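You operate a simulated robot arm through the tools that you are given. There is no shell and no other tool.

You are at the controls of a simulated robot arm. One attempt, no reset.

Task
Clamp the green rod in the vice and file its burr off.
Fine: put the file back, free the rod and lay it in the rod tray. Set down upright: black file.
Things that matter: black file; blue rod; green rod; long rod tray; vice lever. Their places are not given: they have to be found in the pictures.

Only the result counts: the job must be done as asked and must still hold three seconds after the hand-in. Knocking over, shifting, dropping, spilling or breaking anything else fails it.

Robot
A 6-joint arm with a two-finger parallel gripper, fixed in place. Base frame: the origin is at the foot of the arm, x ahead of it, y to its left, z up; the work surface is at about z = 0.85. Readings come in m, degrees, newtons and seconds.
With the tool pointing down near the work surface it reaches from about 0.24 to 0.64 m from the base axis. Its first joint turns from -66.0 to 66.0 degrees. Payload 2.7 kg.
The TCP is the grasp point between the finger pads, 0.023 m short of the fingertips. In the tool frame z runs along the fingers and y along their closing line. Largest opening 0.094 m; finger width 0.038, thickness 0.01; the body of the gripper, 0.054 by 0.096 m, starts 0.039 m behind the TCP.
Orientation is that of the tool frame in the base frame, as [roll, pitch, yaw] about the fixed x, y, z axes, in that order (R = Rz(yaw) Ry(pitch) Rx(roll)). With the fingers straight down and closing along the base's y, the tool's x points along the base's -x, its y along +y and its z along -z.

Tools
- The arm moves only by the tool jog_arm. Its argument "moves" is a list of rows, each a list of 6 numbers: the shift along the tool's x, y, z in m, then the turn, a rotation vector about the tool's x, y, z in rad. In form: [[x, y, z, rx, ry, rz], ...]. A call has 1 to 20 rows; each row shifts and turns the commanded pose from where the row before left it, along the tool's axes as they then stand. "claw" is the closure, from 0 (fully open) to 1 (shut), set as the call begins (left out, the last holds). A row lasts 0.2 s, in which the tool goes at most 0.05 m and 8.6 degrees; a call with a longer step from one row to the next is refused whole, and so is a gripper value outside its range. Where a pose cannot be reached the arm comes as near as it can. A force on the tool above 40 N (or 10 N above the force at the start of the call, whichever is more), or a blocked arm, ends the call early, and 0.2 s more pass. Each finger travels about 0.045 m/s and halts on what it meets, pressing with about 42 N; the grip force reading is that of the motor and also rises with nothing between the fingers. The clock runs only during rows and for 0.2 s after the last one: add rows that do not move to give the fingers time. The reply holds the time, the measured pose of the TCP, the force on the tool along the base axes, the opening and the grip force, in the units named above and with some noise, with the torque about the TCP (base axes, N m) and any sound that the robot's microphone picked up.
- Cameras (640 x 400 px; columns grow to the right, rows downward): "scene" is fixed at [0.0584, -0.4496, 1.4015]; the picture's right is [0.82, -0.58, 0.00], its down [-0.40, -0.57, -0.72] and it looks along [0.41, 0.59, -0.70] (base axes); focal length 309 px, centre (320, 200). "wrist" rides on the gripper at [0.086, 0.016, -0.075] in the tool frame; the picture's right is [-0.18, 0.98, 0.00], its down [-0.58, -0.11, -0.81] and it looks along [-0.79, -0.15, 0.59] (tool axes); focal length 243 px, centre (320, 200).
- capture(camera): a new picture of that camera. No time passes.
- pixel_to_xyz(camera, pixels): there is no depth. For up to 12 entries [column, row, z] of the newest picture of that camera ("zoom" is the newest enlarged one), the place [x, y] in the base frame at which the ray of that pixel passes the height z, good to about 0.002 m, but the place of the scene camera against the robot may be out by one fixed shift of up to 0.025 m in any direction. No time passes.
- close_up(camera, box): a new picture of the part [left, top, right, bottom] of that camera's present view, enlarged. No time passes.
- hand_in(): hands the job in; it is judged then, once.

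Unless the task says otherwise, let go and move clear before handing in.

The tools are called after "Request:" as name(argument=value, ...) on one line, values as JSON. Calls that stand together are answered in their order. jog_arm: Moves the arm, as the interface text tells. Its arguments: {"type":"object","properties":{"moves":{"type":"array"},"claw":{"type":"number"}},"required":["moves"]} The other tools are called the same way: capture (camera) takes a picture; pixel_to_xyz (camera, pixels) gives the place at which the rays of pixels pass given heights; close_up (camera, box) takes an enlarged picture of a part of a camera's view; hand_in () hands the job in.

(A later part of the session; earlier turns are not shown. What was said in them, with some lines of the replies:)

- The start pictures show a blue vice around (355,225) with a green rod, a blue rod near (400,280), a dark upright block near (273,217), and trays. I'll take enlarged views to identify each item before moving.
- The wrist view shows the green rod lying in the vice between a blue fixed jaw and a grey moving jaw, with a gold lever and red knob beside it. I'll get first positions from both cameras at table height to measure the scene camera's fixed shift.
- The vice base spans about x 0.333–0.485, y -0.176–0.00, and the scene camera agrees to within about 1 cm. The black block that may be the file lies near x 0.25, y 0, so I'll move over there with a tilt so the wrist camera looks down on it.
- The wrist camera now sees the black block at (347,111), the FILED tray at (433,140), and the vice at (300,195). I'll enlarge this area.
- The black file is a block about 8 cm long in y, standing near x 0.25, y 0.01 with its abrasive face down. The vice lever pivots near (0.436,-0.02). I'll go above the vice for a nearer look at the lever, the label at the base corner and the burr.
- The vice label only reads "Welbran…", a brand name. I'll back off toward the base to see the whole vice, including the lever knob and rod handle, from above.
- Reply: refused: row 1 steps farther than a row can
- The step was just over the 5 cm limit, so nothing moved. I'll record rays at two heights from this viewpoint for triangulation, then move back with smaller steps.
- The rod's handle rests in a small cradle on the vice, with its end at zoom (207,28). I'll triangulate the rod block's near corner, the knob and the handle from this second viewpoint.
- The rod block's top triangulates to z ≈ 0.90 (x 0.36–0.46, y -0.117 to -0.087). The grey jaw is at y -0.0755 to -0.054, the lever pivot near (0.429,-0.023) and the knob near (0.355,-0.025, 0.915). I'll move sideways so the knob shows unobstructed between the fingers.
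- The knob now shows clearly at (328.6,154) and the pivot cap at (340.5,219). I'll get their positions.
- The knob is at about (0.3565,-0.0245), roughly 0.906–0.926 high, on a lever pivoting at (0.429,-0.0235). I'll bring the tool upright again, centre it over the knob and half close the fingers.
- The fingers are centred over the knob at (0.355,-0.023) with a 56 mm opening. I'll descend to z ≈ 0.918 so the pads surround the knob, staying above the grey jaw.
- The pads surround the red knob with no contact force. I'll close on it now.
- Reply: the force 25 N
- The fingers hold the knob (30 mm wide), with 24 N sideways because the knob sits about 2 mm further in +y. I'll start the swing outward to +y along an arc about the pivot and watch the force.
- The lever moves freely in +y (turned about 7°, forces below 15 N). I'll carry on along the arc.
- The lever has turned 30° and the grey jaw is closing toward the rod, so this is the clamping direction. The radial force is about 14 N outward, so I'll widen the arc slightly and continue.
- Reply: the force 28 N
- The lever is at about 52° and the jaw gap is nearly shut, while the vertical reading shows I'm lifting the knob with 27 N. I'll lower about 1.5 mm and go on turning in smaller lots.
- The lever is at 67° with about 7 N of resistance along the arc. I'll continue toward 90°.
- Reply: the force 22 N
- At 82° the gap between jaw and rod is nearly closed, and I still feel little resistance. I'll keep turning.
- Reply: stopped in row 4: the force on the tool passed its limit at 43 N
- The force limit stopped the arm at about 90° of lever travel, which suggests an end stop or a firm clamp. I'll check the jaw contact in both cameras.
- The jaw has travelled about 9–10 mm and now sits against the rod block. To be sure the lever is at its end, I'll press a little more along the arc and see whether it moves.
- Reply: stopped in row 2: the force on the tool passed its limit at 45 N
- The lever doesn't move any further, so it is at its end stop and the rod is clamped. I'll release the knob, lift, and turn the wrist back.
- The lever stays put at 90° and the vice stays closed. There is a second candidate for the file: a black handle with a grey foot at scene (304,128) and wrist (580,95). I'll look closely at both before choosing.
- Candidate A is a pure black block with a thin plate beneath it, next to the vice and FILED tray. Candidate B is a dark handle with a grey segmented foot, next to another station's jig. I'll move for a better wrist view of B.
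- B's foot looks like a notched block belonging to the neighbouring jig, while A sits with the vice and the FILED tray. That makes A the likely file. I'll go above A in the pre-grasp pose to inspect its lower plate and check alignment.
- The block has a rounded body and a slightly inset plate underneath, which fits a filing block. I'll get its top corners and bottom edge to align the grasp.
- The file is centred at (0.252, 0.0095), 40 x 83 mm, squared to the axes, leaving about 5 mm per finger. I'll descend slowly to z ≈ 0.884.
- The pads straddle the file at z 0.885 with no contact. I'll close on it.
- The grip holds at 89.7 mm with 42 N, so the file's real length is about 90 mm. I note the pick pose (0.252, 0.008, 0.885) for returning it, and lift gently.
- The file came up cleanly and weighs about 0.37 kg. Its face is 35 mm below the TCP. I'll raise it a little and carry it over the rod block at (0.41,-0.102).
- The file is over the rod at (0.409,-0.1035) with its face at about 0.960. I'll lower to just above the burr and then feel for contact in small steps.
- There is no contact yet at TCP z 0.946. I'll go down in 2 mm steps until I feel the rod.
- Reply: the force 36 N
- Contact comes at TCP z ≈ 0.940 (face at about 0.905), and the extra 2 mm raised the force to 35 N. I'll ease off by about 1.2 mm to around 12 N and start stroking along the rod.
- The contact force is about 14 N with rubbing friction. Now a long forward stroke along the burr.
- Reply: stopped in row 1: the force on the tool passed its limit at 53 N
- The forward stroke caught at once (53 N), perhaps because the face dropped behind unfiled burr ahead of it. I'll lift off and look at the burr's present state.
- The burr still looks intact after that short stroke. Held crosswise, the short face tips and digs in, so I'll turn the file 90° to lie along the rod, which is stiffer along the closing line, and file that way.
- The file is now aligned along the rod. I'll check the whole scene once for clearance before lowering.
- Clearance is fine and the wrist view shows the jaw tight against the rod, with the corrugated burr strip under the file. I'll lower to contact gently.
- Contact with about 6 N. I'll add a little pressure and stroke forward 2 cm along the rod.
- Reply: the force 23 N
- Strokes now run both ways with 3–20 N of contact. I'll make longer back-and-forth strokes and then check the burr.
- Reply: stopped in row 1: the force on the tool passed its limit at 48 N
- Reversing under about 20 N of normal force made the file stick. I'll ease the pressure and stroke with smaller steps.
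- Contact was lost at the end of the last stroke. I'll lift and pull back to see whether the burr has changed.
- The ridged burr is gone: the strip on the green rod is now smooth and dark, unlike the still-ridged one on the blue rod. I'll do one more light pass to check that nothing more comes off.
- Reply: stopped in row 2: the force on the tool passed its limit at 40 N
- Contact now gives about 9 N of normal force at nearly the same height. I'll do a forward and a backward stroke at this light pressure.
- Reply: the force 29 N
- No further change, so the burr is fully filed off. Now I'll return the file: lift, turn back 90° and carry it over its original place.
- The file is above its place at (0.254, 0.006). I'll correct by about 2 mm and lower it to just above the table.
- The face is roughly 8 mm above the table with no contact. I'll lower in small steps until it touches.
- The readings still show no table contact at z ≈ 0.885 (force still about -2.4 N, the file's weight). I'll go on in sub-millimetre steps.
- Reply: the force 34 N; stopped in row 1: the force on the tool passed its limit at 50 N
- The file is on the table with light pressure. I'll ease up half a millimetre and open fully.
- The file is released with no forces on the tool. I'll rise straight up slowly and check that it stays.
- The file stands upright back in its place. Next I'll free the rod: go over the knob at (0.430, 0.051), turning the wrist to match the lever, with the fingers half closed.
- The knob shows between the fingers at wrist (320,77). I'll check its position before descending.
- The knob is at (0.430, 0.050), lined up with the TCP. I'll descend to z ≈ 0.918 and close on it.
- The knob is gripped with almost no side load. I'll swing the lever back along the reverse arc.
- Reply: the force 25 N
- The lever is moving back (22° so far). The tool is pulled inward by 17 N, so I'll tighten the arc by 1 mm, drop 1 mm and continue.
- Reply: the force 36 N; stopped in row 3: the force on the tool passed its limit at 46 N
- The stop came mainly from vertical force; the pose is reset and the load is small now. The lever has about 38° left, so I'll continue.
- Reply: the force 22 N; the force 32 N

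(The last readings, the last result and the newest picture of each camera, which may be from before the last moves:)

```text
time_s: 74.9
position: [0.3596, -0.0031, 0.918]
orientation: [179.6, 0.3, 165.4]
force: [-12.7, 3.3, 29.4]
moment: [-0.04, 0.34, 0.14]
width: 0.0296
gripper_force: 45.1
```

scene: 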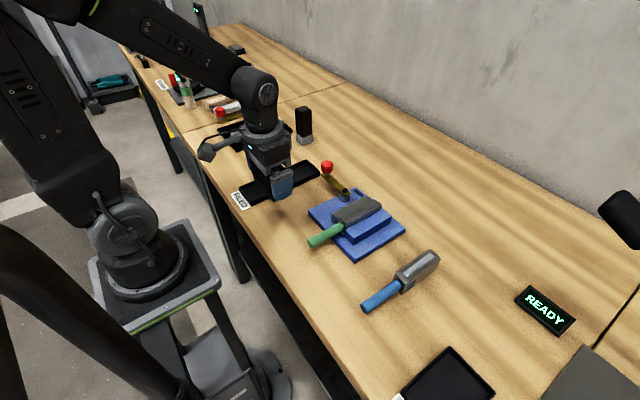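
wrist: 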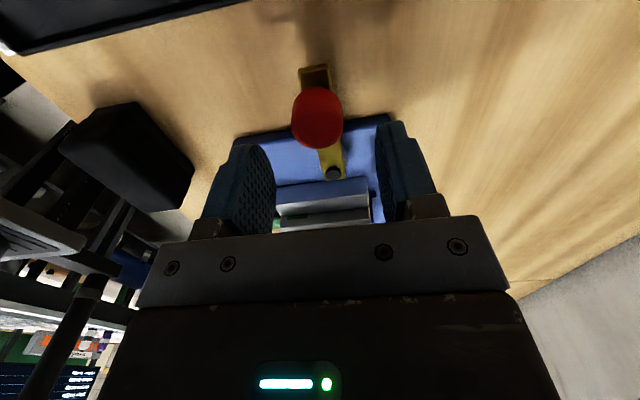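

About 15° remain. I'll raise 1.2 mm and widen the arc slightly to relieve the load, then finish the swing.

Request:
jog_arm(moves=[[0.0007, 0, -0.0012, 0, 0, 0], [-0.0004, -0.0073, 0, 0, 0, -0.1], [-0.0004, -0.0073, 0, 0, 0, -0.1], [0, 0, 0, 0, 0, 0]])

Request:
jog_arm(moves=[[-0.0001, -0.0037, 0, 0, 0, -0.05], [0, 0, 0, 0, 0, 0]])

Request:
close_up(camera="scene", box=[285, 165, 385, 235])

```text
time_s: 75.9
position: [0.3575, -0.0166, 0.9181]
orientation: [179.6, 0.4, 176.8]
force: [-1.8, -5.6, 17.9]
moment: [0.01, 1.21, -0.4]
width: 0.0297
gripper_force: 45.0
```

```text
time_s: 76.5
position: [0.3566, -0.0218, 0.9176]
orientation: [179.7, 0.4, 179.8]
force: [-3.9, -7.5, 14.3]
moment: [-0.18, 0.51, -0.49]
width: 0.0296
gripper_force: 44.8
```

```text
5.71 times, centred on (335, 200) of scene
```

zoom: 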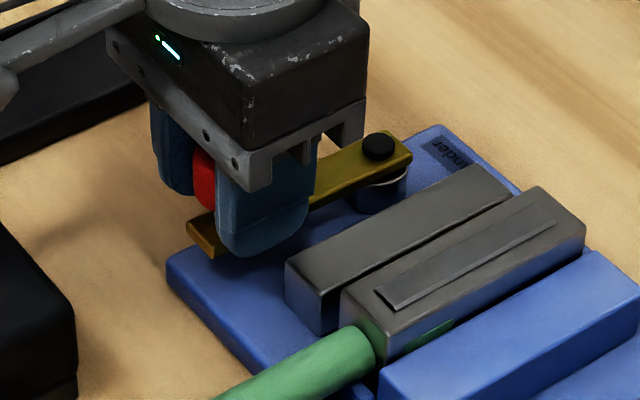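

The lever is back at its open position and the jaw gap has reopened. I'll release the knob and rise.

Request:
jog_arm(moves=[[0, 0, 0, 0, 0, 0], [0, 0, 0, 0, 0, 0], [0, 0, -0.02, 0, 0, 0], [0, 0, -0.04, 0.005, -0.006, 0], [0, 0, -0.04, 0, 0, 0], [0, 0, 0, 0, 0, 0]], claw=0.5)

Request:
capture(camera="wrist")

Request:
close_up(camera="scene", box=[285, 165, 405, 270])

```text
time_s: 77.9
position: [0.3554, -0.019, 1.0173]
orientation: [-180.0, 0.7, 179.7]
force: [-0.4, 0.0, -0.3]
moment: [-0.02, -0.02, 0.02]
width: 0.0471
gripper_force: 0.1
```

```text
taken
```

wrist: 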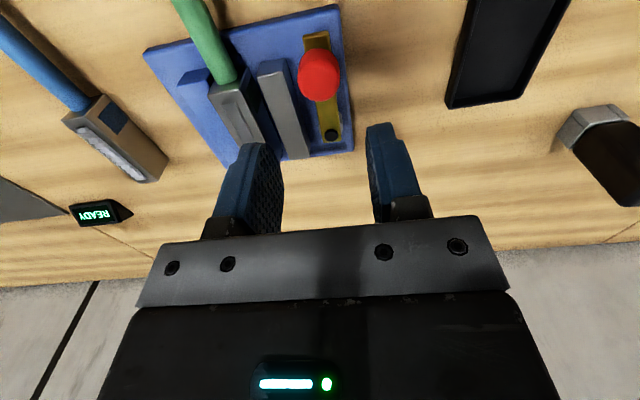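

```text
3.81 times, centred on (345, 218) of scene
```

zoom: 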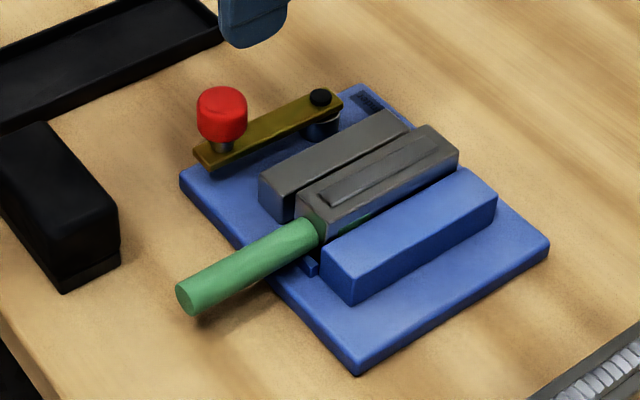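

The vice is open and the green rod still lies in its cradle. Before lifting it I'll measure the FILED tray precisely, since the rod is nearly as long as the tray. I'll move over the tray with a tilted view.

Request:
jog_arm(moves=[[0, 0.03, -0.02, 0, 0, 0], [0, 0.04, -0.02, 0, 0, 0], [0, 0.04, -0.02, 0, 0, 0], [0, 0.03, -0.01, 0, 0, 0], [0, 0, 0, 0, 0.135, 0], [0, 0, 0, 0, 0.135, 0], [0, 0, 0, 0, 0.135, 0], [0, 0, 0, 0, 0.135, 0], [0, 0, 0, 0, 0, 0]], claw=0)

Request:
capture(camera="wrist")

Request:
close_up(camera="wrist", box=[220, 30, 440, 230])

```text
time_s: 79.9
position: [0.3573, 0.1176, 1.0886]
orientation: [180.0, -30.3, 179.7]
force: [0.3, -0.9, -0.3]
moment: [-0.01, 0.02, -0.02]
width: 0.094
gripper_force: 0.0
```

```text
taken
```

wrist: 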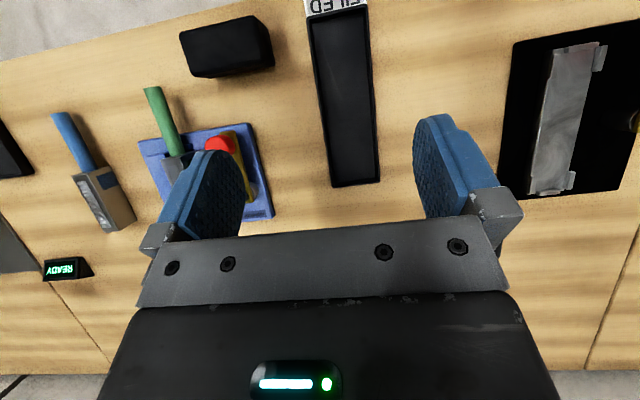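

```text
2.00 times, centred on (330, 130) of wrist
```

zoom: 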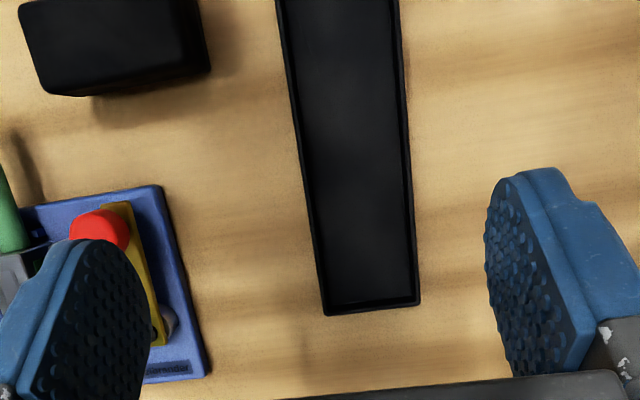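

The tray's far end shows at wrist row 185 and its near end just below the FILED label near row 14. I'll enlarge both ends.

Request:
close_up(camera="wrist", box=[290, 0, 390, 60])

Request:
close_up(camera="wrist", box=[310, 140, 400, 200])

```text
6.40 times, centred on (340, 30) of wrist
```

zoom: 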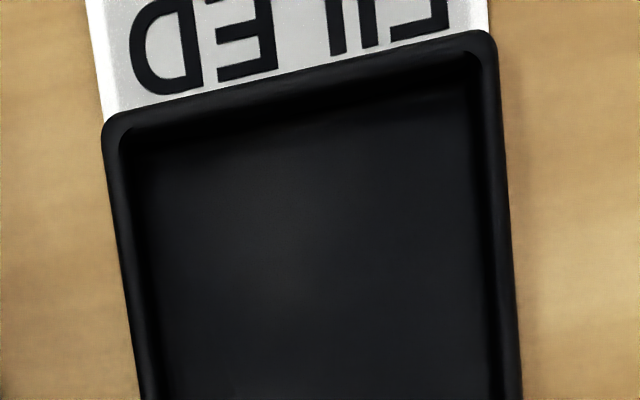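

```text
6.67 times, centred on (355, 170) of wrist
```

zoom: 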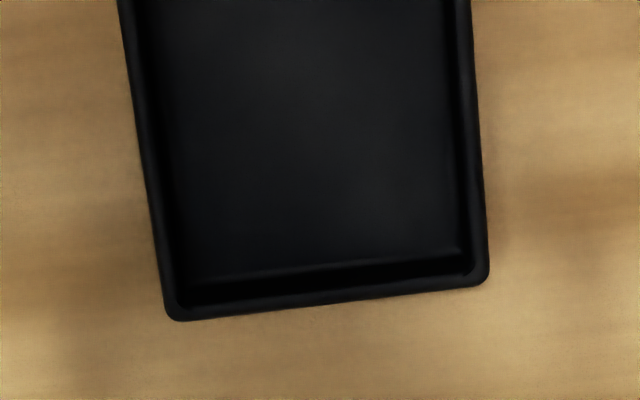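

I'll convert the tray's rim and floor corners to base coordinates.

Request:
pixel_to_xyz(camera="wrist", pixels=[[306.1, 17.8, 0.866], [366.6, 3.75, 0.866], [310.3, 19.8, 0.866], [363.4, 7.8, 0.866], [332.8, 188, 0.866], [380.5, 182, 0.866], [334.8, 185, 0.866], [377.5, 180.8, 0.866], [335.5, 182, 0.853], [376, 177.2, 0.853], [332.8, 188, 0.85], [306.1, 17.8, 0.85]])

Request:
close_up(camera="scene", box=[225, 150, 335, 215])

```text
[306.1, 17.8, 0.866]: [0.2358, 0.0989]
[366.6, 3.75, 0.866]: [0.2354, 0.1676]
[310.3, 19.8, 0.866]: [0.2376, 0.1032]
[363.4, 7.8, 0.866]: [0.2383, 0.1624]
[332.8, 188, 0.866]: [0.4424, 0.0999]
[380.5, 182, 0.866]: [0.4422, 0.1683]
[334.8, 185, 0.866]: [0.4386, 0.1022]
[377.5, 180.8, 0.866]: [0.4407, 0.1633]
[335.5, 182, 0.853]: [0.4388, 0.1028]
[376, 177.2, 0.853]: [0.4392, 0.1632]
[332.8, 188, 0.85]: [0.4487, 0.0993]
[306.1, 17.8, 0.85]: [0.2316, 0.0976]
```

```text
5.82 times, centred on (280, 182) of scene
```

zoom: 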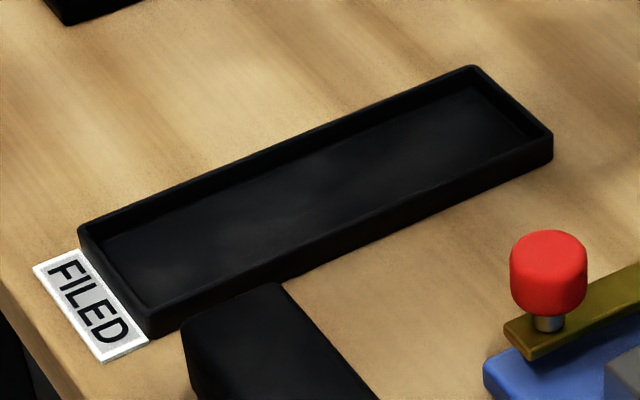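

The tray's inside spans about x 0.239–0.438, y 0.104–0.164, and the rod is about 0.188 long, leaving 5 mm at each end if centred (tray centre 0.339, 0.1335). I'll bring the tool upright and move to view the rod before grasping.

Request:
jog_arm(moves=[[0, 0, 0, 0, -0.132, 0], [0, 0, 0, 0, -0.132, 0], [0, 0, 0, 0, -0.132, 0], [0, 0, 0, 0, -0.132, 0], [-0.01, -0.044, 0.01, 0, 0, 0], [-0.01, -0.044, 0.01, 0, 0, 0], [-0.01, -0.044, 0.01, 0, 0, 0], [-0.01, -0.044, 0.01, 0, 0, 0], [-0.001, -0.044, 0.01, 0, 0, 0], [0, 0, 0.03, 0, 0, 0], [0, 0, 0, 0, 0, 0]], claw=0.45)

Request:
capture(camera="wrist")

Request:
close_up(camera="wrist", box=[200, 0, 440, 150])

```text
time_s: 82.3
position: [0.3946, -0.1036, 1.0074]
orientation: [179.9, 0.0, 179.7]
force: [-0.9, 0.1, -0.2]
moment: [-0.01, -0.01, 0.0]
width: 0.0517
gripper_force: 0.0
```

```text
taken
```

wrist: 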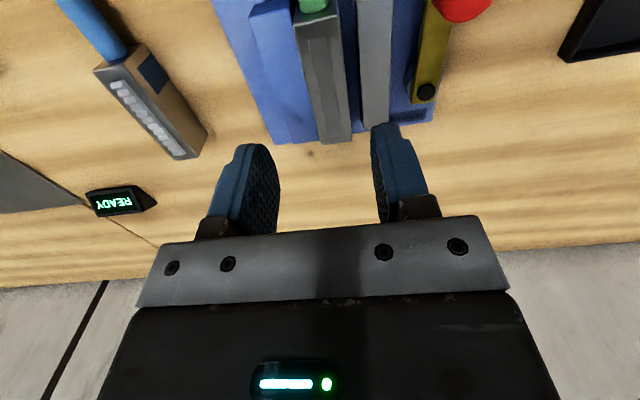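

```text
2.67 times, centred on (320, 75) of wrist
```

zoom: 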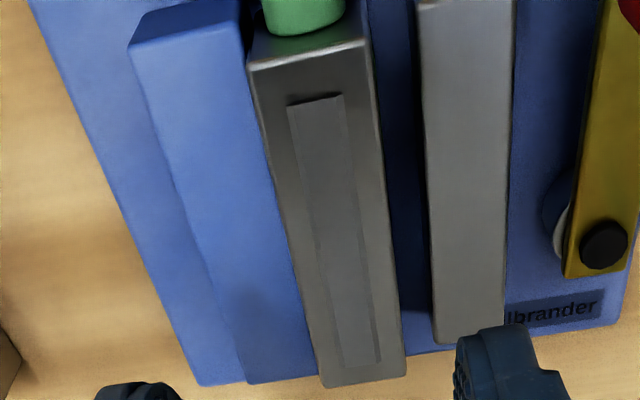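

The rod block's top corners show at wrist (293,23), (338,15), (320,144) and (352,141). I'll convert these to place the grasp.

Request:
pixel_to_xyz(camera="wrist", pixels=[[292.6, 23.3, 0.9], [338, 15, 0.9], [320, 143.6, 0.9], [351.9, 140.6, 0.9], [361.5, 140, 0.89], [389, 140, 0.89], [273, 13, 0.888], [313, 143, 0.888]])

```text
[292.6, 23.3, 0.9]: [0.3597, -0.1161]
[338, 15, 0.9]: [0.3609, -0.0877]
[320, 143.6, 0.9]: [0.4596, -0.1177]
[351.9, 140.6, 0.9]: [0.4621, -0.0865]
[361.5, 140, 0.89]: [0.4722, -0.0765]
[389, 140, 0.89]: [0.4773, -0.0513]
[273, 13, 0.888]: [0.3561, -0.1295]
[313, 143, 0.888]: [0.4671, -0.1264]
```

The block is at x 0.360–0.461, y centre -0.102. I'll lower to just above jaw height, centred over the block.

Request:
jog_arm(moves=[[-0.002, 0.0012, 0.04, 0, 0, 0], [0, 0, 0.03, 0, 0, 0], [0, 0, 0.015, 0, 0, 0], [0, 0, 0, 0, 0, 0]])

Request:
close_up(camera="scene", box=[310, 160, 410, 250])

```text
time_s: 83.3
position: [0.3989, -0.1025, 0.9206]
orientation: [-179.9, -0.1, 179.7]
force: [0.8, -0.7, 0.9]
moment: [0.0, 0.0, 0.03]
width: 0.0516
gripper_force: 0.0
```

```text
4.44 times, centred on (360, 205) of scene
```

zoom: 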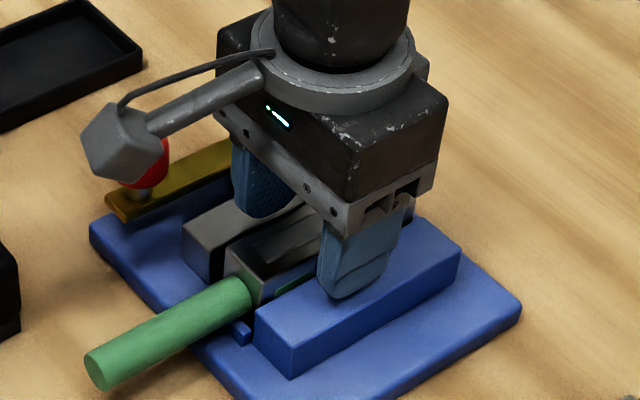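

The fingers straddle the block just above the jaws. I'll lower the last few millimetres in small steps and watch for contact with the jaws.

Request:
jog_arm(moves=[[0, 0, 0.002, 0, 0, 0], [0, 0, 0.002, 0, 0, 0], [0, 0, 0, 0, 0, 0]])

Request:
jog_arm(moves=[[0, 0, 0.0015, 0, 0, 0], [0, 0, 0, 0, 0, 0]])

Request:
close_up(camera="scene", box=[335, 190, 385, 235])

```text
time_s: 84.1
position: [0.3998, -0.1014, 0.9189]
orientation: [180.0, -0.1, 179.7]
force: [0.2, 0.1, 0.3]
moment: [-0.01, 0.02, 0.01]
width: 0.0515
gripper_force: 0.0
```

```text
time_s: 84.7
position: [0.3981, -0.1018, 0.9175]
orientation: [-180.0, 0.0, 179.7]
force: [-0.7, -0.5, -0.4]
moment: [0.01, 0.0, 0.0]
width: 0.0518
gripper_force: 0.0
```

```text
8.89 times, centred on (360, 212) of scene
```

zoom: 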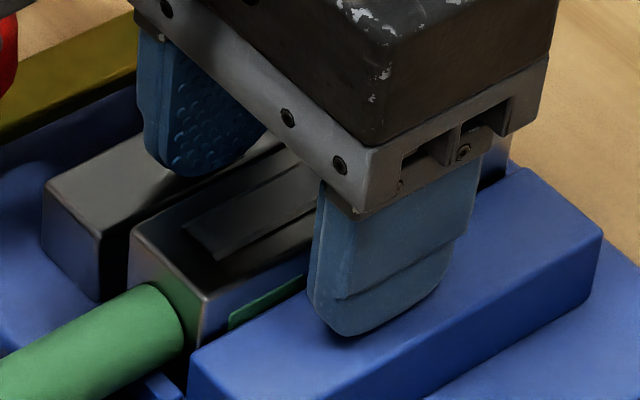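

There is still no contact at z ≈ 0.9175. I'll go two more small steps down for a deeper hold.

Request:
jog_arm(moves=[[0, 0, 0.0015, 0, 0, 0], [0, 0, 0, 0, 0, 0]])

Request:
jog_arm(moves=[[0, 0, 0.0012, 0, 0, 0], [0, 0, 0, 0, 0, 0]])

```text
time_s: 85.3
position: [0.3983, -0.1004, 0.9159]
orientation: [-180.0, -0.1, 179.7]
force: [0.2, 0.1, -0.2]
moment: [-0.01, -0.01, -0.02]
width: 0.0516
gripper_force: 0.1
```

```text
time_s: 85.9
position: [0.3985, -0.1005, 0.915]
orientation: [-180.0, 0.0, 179.6]
force: [0.4, -0.5, 1.5]
moment: [-0.09, 0.02, -0.01]
width: 0.0522
gripper_force: 0.1
```

A slight touch on the blue jaw side (1.5 N, -0.09 N·m) tells me I'm at jaw height. I'll raise 1 mm, centre, and close on the block.

Request:
jog_arm(moves=[[0, -0.0008, -0.001, 0, 0, 0], [0, 0, 0, 0, 0, 0], [0, 0, 0, 0, 0, 0], [0, 0, 0, 0, 0, 0]], claw=1)

Request:
close_up(camera="scene", box=[335, 190, 385, 235])

```text
time_s: 86.9
position: [0.399, -0.1003, 0.9165]
orientation: [179.9, 0.1, 179.8]
force: [0.6, 16.7, -1.5]
moment: [0.46, 0.04, 0.79]
width: 0.0294
gripper_force: 41.9
```

```text
8.89 times, centred on (360, 212) of scene
```

zoom: 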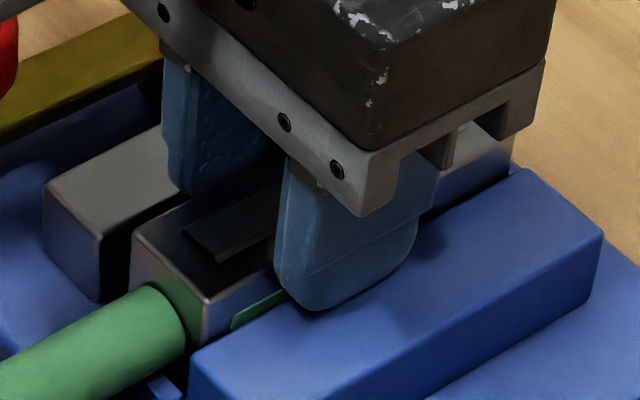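

The block is gripped (29.4 mm). The 17 N in +y shows I'm pressing the rod against the blue jaw, so I'll shift +1 mm and then lift slowly.

Request:
jog_arm(moves=[[0, 0.001, 0, 0, 0, 0], [0, 0, 0, 0, 0, 0]])

Request:
jog_arm(moves=[[0, 0, -0.003, 0, 0, 0], [0, 0, -0.005, 0, 0, 0], [0, 0, -0.007, 0, 0, 0], [0, 0, 0, 0, 0, 0]])

Request:
close_up(camera="scene", box=[295, 160, 405, 260])

```text
time_s: 87.5
position: [0.3993, -0.099, 0.9151]
orientation: [180.0, 0.0, 179.7]
force: [0.9, 8.4, -2.3]
moment: [0.24, 0.13, 0.58]
width: 0.0296
gripper_force: 42.0
```

```text
time_s: 88.5
position: [0.3976, -0.1008, 0.9328]
orientation: [179.9, 0.0, 179.6]
force: [0.7, 7.2, -6.0]
moment: [0.33, 0.16, 0.49]
width: 0.0295
gripper_force: 42.4
```

```text
4.00 times, centred on (350, 210) of scene
```

zoom: 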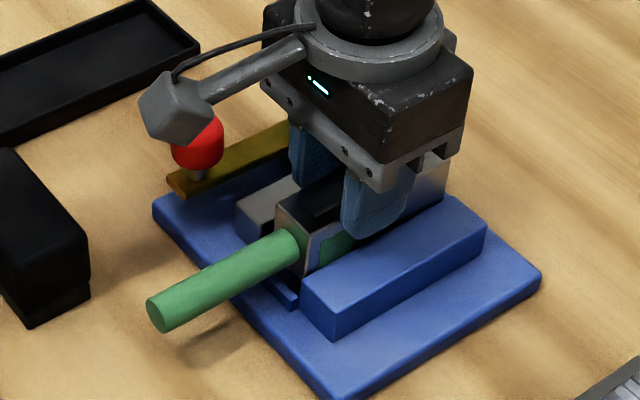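

The rod is rising level, still rubbing lightly on the blue jaw. I'll shift another half millimetre and lift clear of the vice.

Request:
jog_arm(moves=[[0, 0.0006, -0.008, 0, 0, 0], [0, 0, -0.012, 0, 0, 0], [0, 0, -0.02, 0, 0, 0], [0, 0, -0.03, 0, 0, 0], [0, 0, 0, 0, 0, 0]])

Request:
close_up(camera="scene", box=[285, 130, 415, 260])

Request:
capture(camera="wrist")

```text
time_s: 89.7
position: [0.3957, -0.0988, 1.0028]
orientation: [179.9, 0.0, 179.7]
force: [-0.7, 0.0, -1.4]
moment: [-0.03, -0.05, -0.03]
width: 0.0294
gripper_force: 42.1
```

```text
3.08 times, centred on (350, 195) of scene
```

zoom: 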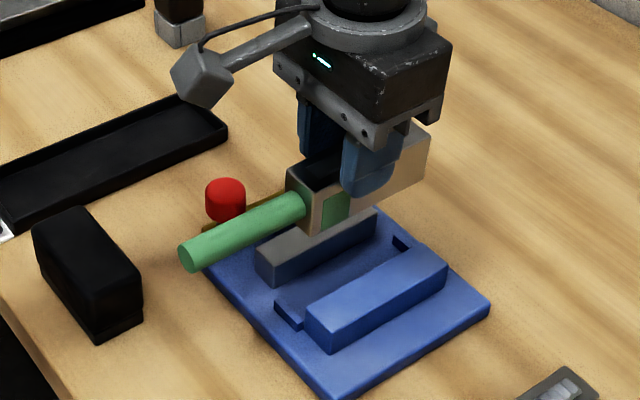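

```text
taken
```

wrist: 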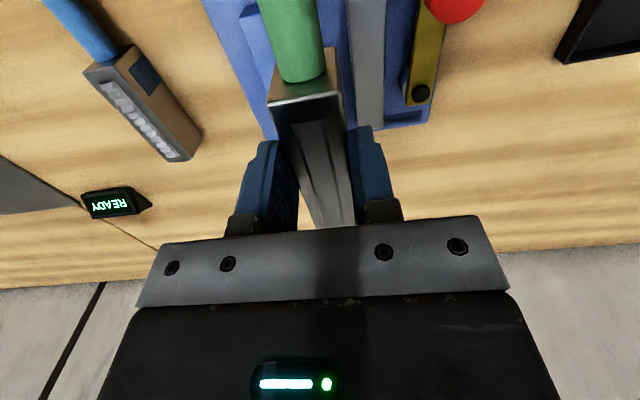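

The rod hangs level and free (about 0.2 kg). I'll raise it a little more and carry it over the FILED tray, aiming the TCP at (0.371, 0.1335) so the rod is centred.

Request:
jog_arm(moves=[[0, 0, -0.02, 0, 0, 0], [0.0042, 0.0388, 0, 0, 0, 0], [0.0042, 0.0388, 0, 0, 0, 0], [0.0042, 0.0388, 0, 0, 0, 0], [0.0042, 0.0388, 0, 0, 0, 0], [0.0042, 0.0388, 0, 0, 0, 0], [0.0042, 0.0388, 0, 0, 0, 0], [0, 0, 0, 0, 0, 0]])

Request:
capture(camera="scene")

Request:
close_up(camera="scene", box=[210, 100, 350, 220])

Request:
capture(camera="wrist")

```text
time_s: 91.5
position: [0.3731, 0.1347, 1.0184]
orientation: [180.0, 0.0, 179.6]
force: [0.5, 0.3, -2.5]
moment: [0.02, -0.03, -0.02]
width: 0.0296
gripper_force: 41.7
```

```text
taken
```

scene: 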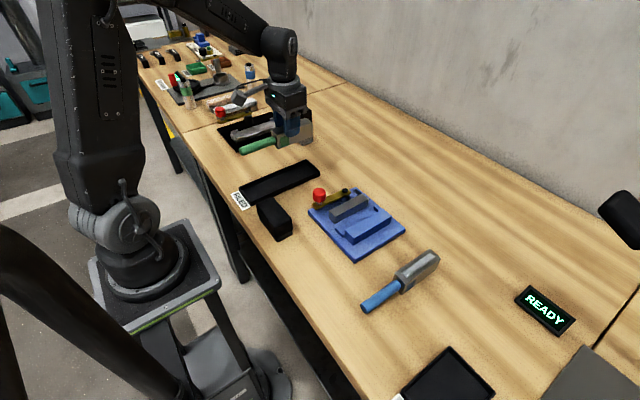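

```text
3.33 times, centred on (280, 160) of scene
```

zoom: 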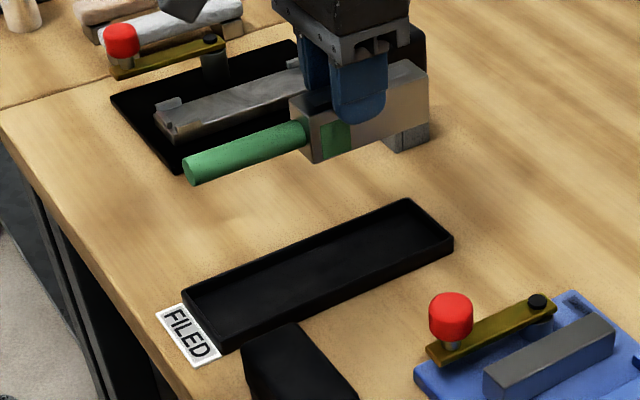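

```text
taken
```

wrist: 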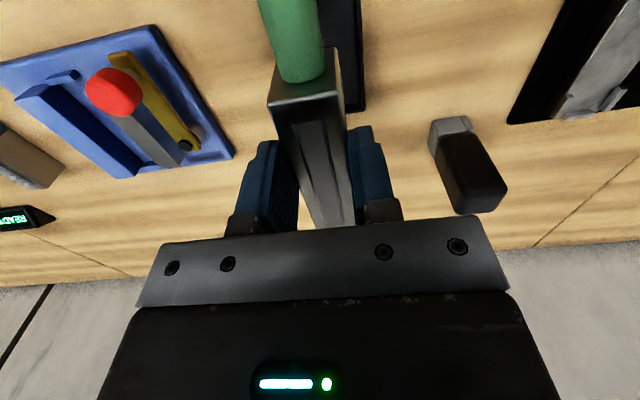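

The rod is over the tray at height. I'll lower to about 25 mm above its final height and check both ends against the rim.

Request:
jog_arm(moves=[[0.0015, -0.001, 0.03, 0, 0, 0], [0, 0, 0.03, 0, 0, 0], [0, 0, 0.026, 0, 0, 0], [0, 0, 0, 0, 0, 0]])

Request:
close_up(camera="scene", box=[225, 140, 335, 220])

Request:
capture(camera="wrist")

```text
time_s: 92.5
position: [0.3719, 0.1319, 0.9342]
orientation: [179.9, 0.0, 179.7]
force: [-0.5, -0.4, -3.1]
moment: [0.01, -0.02, 0.02]
width: 0.0295
gripper_force: 42.3
```

```text
5.00 times, centred on (280, 180) of scene
```

zoom: 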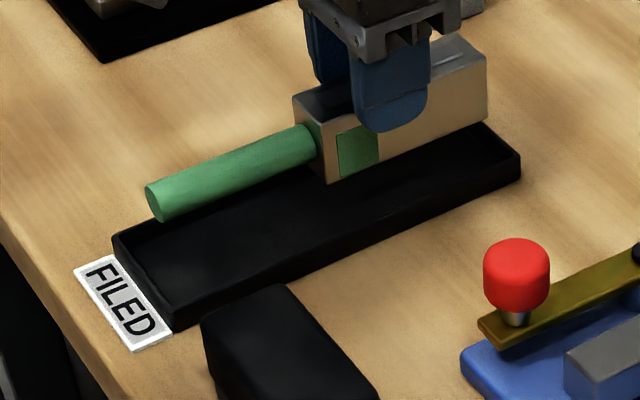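

```text
taken
```

wrist: 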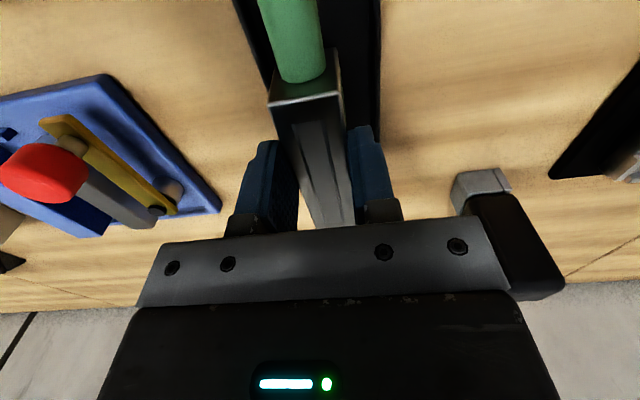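

The rod sits above the tray. I'll check the handle end (scene (247,180)) and the block's far end (scene (313,151)) in coordinates.

Request:
pixel_to_xyz(camera="scene", pixels=[[247, 180, 0.895], [245, 183, 0.89], [313.4, 151, 0.918], [275, 159, 0.918], [320, 170.5, 0.863], [248.4, 207, 0.863], [238.5, 187, 0.863], [313, 144.5, 0.863]])

```text
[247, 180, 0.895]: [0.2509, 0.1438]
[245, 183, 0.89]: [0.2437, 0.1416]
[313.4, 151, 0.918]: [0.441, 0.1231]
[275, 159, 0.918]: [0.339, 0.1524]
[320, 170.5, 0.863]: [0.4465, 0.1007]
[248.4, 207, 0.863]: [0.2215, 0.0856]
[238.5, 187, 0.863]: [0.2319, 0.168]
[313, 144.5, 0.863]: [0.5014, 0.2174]
```

By the wrist measurements the rod spans 0.126 m behind to 0.062 m ahead of the TCP, which is now x 0.246–0.434, inside the tray's 0.238–0.439. I'll lower it gently into the tray.

Request:
jog_arm(moves=[[0.0005, 0.001, 0.008, 0, 0, 0], [0, 0, 0.006, 0, 0, 0], [0, 0, 0, 0, 0, 0]])

Request:
close_up(camera="scene", box=[225, 140, 335, 220])

```text
time_s: 93.3
position: [0.3722, 0.1322, 0.9212]
orientation: [179.9, 0.0, 179.6]
force: [-0.1, 0.2, -2.3]
moment: [0.04, -0.02, -0.01]
width: 0.0296
gripper_force: 41.9
```

```text
5.00 times, centred on (280, 180) of scene
```

zoom: 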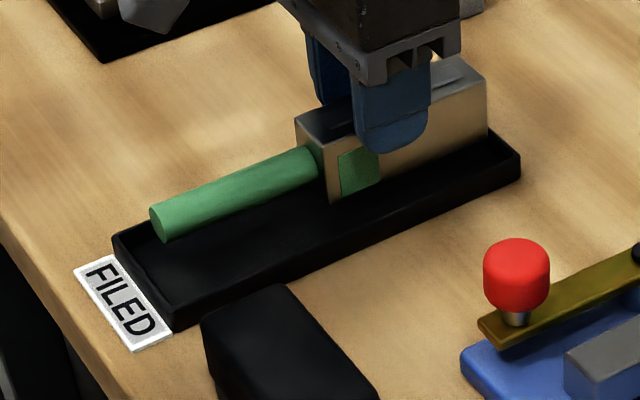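

The rod is lined up within the tray. I'll continue down in small steps until it touches the floor.

Request:
jog_arm(moves=[[0, 0, 0.004, 0, 0, 0], [0, 0, 0.003, 0, 0, 0], [0, 0, 0, 0, 0, 0]])

Request:
jog_arm(moves=[[0, 0, 0.002, 0, 0, 0], [0, 0, 0.001, 0, 0, 0], [0, 0, 0, 0, 0, 0]])

Request:
jog_arm(moves=[[0, 0, 0.0015, 0, 0, 0], [0, 0, 0, 0, 0, 0]])

```text
time_s: 94.1
position: [0.3716, 0.133, 0.9162]
orientation: [-180.0, 0.0, 179.6]
force: [0.3, 0.3, -2.6]
moment: [0.02, -0.02, -0.02]
width: 0.0294
gripper_force: 41.9
```

```text
time_s: 94.9
position: [0.3728, 0.1334, 0.9119]
orientation: [-179.9, 0.0, 179.6]
force: [0.9, 0.5, -4.0]
moment: [0.02, -0.03, 0.0]
width: 0.029
gripper_force: 42.1
```

```text
time_s: 95.5
position: [0.3725, 0.1328, 0.9107]
orientation: [-180.0, 0.0, 179.6]
force: [-0.6, -0.3, -3.2]
moment: [0.01, 0.0, -0.01]
width: 0.0295
gripper_force: 42.0
```

Request:
jog_arm(moves=[[0, 0, 0.0015, 0, 0, 0], [0, 0, 0, 0, 0, 0]])

Request:
jog_arm(moves=[[0, 0, 0.0015, 0, 0, 0], [0, 0, 0, 0, 0, 0]])

Request:
close_up(camera="scene", box=[225, 140, 335, 220])

```text
time_s: 96.1
position: [0.3724, 0.1335, 0.9088]
orientation: [-180.0, 0.0, 179.7]
force: [-0.3, -0.1, -2.6]
moment: [-0.01, -0.06, -0.03]
width: 0.0295
gripper_force: 42.1
```

```text
time_s: 96.7
position: [0.3723, 0.1333, 0.9071]
orientation: [180.0, 0.0, 179.7]
force: [-0.5, -0.6, -1.8]
moment: [0.0, -0.02, 0.0]
width: 0.0295
gripper_force: 42.1
```

```text
5.00 times, centred on (280, 180) of scene
```

zoom: 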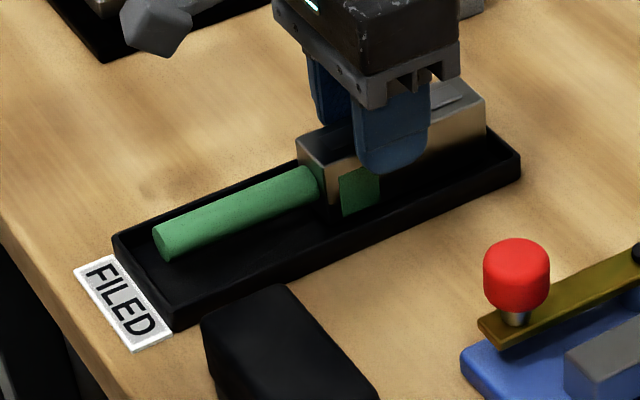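

The rod is inside the tray walls but not yet on the floor (force still -2 N). I'll continue in 1 mm steps.

Request:
jog_arm(moves=[[0, 0, 0.001, 0, 0, 0], [0, 0, 0, 0, 0, 0]])

Request:
jog_arm(moves=[[0, 0, 0.001, 0, 0, 0], [0, 0, 0, 0, 0, 0]])

Request:
jog_arm(moves=[[0, 0, 0.001, 0, 0, 0], [0, 0, 0, 0, 0, 0]])

```text
time_s: 97.3
position: [0.3731, 0.1335, 0.9079]
orientation: [-180.0, 0.1, 179.6]
force: [1.4, -0.5, -2.9]
moment: [0.03, 0.0, -0.01]
width: 0.0294
gripper_force: 41.6
```

```text
time_s: 97.9
position: [0.3726, 0.1328, 0.9049]
orientation: [-179.9, 0.1, 179.7]
force: [0.8, 0.9, -2.7]
moment: [-0.01, 0.01, 0.01]
width: 0.0297
gripper_force: 42.1
```

```text
time_s: 98.5
position: [0.3727, 0.133, 0.9034]
orientation: [-180.0, 0.1, 179.7]
force: [-0.7, 0.4, 0.9]
moment: [-0.02, 0.2, -0.03]
width: 0.0294
gripper_force: 42.0
```

First contact with the tray floor (force up by about 3.5 N). I'll lower slightly more to seat it.

Request:
jog_arm(moves=[[0, 0, 0.0007, 0, 0, 0], [0, 0, 0, 0, 0, 0]])

Request:
close_up(camera="scene", box=[225, 140, 335, 220])

Request:
capture(camera="wrist")

```text
time_s: 99.1
position: [0.3714, 0.1339, 0.9029]
orientation: [179.9, 0.2, 179.6]
force: [-4.5, 5.3, 18.7]
moment: [0.09, 1.06, -0.19]
width: 0.0296
gripper_force: 41.8
```

```text
5.00 times, centred on (280, 180) of scene
```

zoom: 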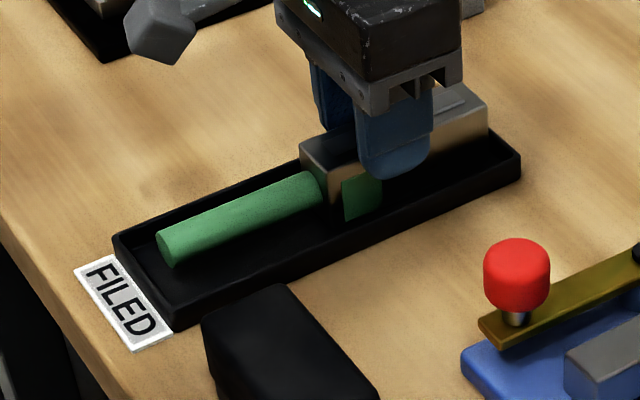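

```text
taken
```

wrist: 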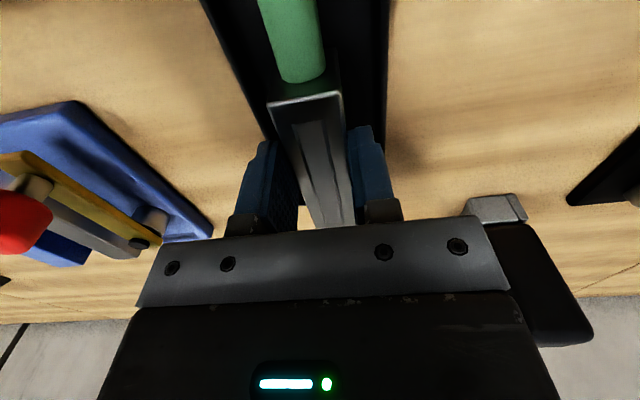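

The rod is seated with about 20 N on the floor. I'll ease up 1 mm and open the fingers.

Request:
jog_arm(moves=[[0, 0, -0.001, 0, 0, 0], [0, 0, 0, 0, 0, 0], [0, 0, 0, 0, 0, 0]], claw=0.45)

Request:
jog_arm(moves=[[0, 0, -0.01, 0, 0, 0], [0, 0, -0.02, 0, 0, 0], [0, 0, -0.04, 0, 0, 0], [0, 0, -0.05, 0, 0, 0], [0, 0, -0.04, 0, 0, 0], [0, 0, 0, 0, 0, 0]])

Request:
capture(camera="scene")

Request:
close_up(camera="scene", box=[225, 140, 335, 220])

Request:
capture(camera="wrist")

```text
time_s: 99.9
position: [0.3723, 0.133, 0.9042]
orientation: [180.0, 0.1, 179.7]
force: [0.2, 0.7, 0.3]
moment: [0.0, -0.01, -0.01]
width: 0.0515
gripper_force: 0.0
```

```text
time_s: 101.3
position: [0.3725, 0.1347, 1.0631]
orientation: [179.9, 0.0, 179.7]
force: [-0.1, 0.2, -0.7]
moment: [0.01, -0.01, -0.01]
width: 0.0519
gripper_force: 0.1
```

```text
taken
```

scene: 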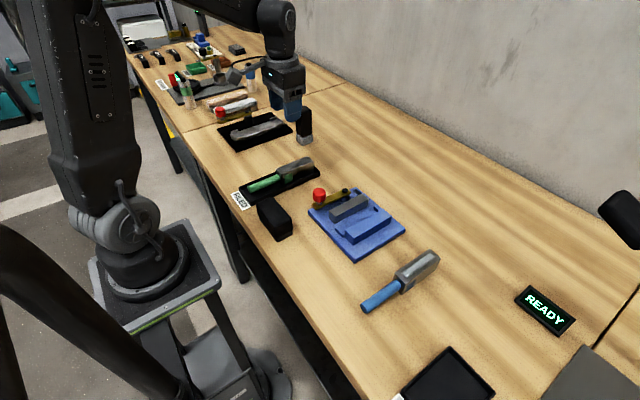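

```text
5.00 times, centred on (280, 180) of scene
```

zoom: 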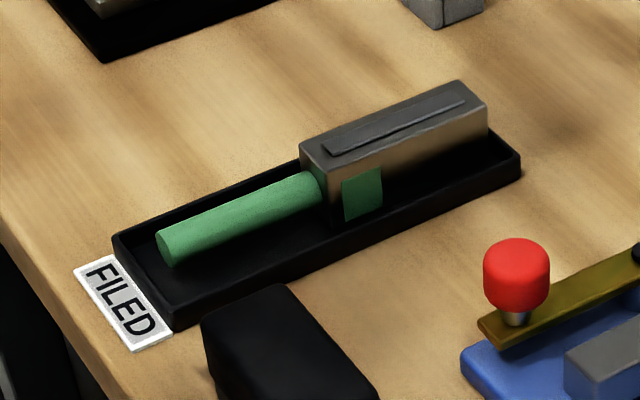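

```text
taken
```

wrist: 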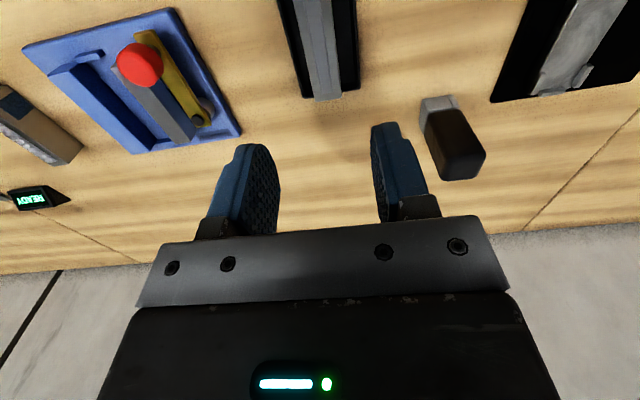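

The green rod lies in the FILED tray, the vice is open, and the file stands in its place. I'll take one overhead look to make sure both rod ends are inside the rim and the file is upright.

Request:
jog_arm(moves=[[0.03, 0, -0.01, 0, 0, 0], [0, 0, -0.01, 0, 0.135, 0], [0, 0, 0, 0, 0.135, 0], [0, 0, 0, 0, 0.135, 0], [0, 0, 0, 0, 0.135, 0], [0, 0, 0, 0, 0, 0]])

Request:
capture(camera="wrist")

Request:
close_up(camera="wrist", box=[160, 0, 420, 220])

Request:
close_up(camera="scene", box=[220, 140, 460, 320])

```text
time_s: 102.7
position: [0.3426, 0.1337, 1.0841]
orientation: [-180.0, -31.1, 179.6]
force: [1.3, -0.1, 0.3]
moment: [-0.01, 0.0, -0.04]
width: 0.0517
gripper_force: 0.0
```

```text
taken
```

wrist: 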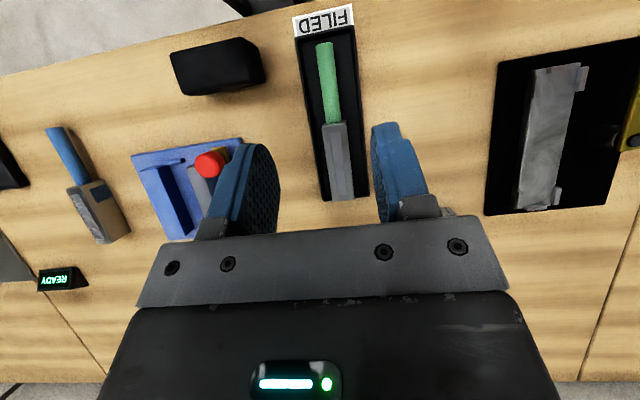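

```text
1.82 times, centred on (290, 110) of wrist
```

zoom: 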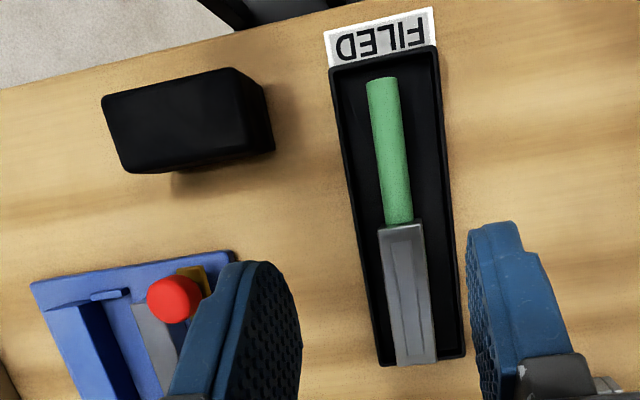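

```text
2.22 times, centred on (340, 230) of scene
```

zoom: 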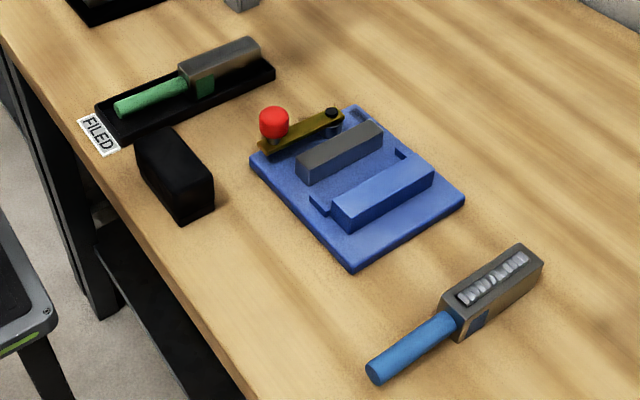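

The rod lies inside the rim with its handle end toward the label. I'll verify the far end of the block numerically, since the perspective brings it close to the rim.

Request:
pixel_to_xyz(camera="wrist", pixels=[[354, 199, 0.887], [331, 201, 0.887], [323, 44, 0.865], [329, 202, 0.863], [369, 196, 0.863], [321, 148, 0.887], [345, 122, 0.887]])

Request:
close_up(camera="wrist", box=[310, 150, 390, 210])

Request:
close_up(camera="scene", box=[290, 150, 330, 180])

```text
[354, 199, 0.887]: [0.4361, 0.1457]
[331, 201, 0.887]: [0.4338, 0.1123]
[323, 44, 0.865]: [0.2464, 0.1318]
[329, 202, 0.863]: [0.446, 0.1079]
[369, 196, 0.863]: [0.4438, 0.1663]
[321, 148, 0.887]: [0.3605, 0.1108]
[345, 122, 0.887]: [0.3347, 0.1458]
```

```text
6.67 times, centred on (350, 180) of wrist
```

zoom: 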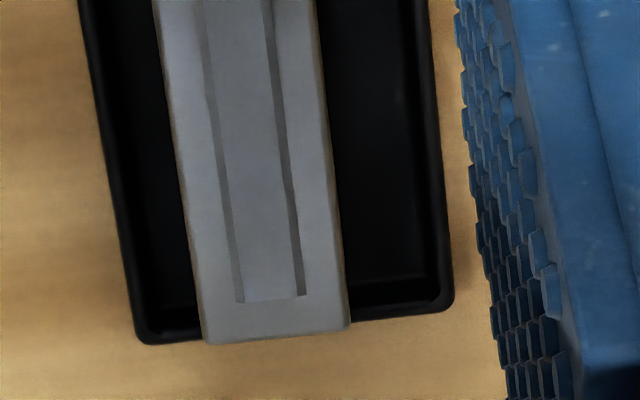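

```text
13.33 times, centred on (310, 165) of scene
```

zoom: 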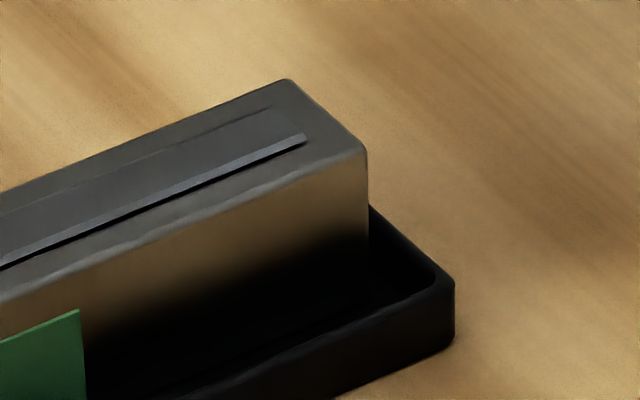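

The block's far end is at x ≈ 0.435, inside the tray wall at about 0.439, and the handle end at 0.246 is inside the near wall. The rod rests flat, the file is upright in its place, the vice is open and the gripper is empty and clear, so I'll hand in.

Request:
hand_in()

```text
The job is handed in.
```

The green rod was clamped and its burr filed off. It now lies in the long tray labelled FILED, and I have handed the job in. No verdict came back, so this is what the last pictures and readings show:

- **Filing:** the ridged strip on the green rod is now smooth and dark. A final light pass changed nothing more. The blue rod, which I did not touch, still has its ridges.
- **File:** the black file is back in its original place, standing upright, and did not shift when I let go.
- **Vice:** the lever is back in its starting position and the jaws are open.
- **Rod in tray:** both ends are inside the walls. The far end is the closer fit, with about 3–4 mm to spare.

The force limit stopped the arm several times while I was turning the lever, filing and setting the file down. Nothing was knocked over or dropped, and nothing else looks out of place in the final pictures. The gripper is open and clear.
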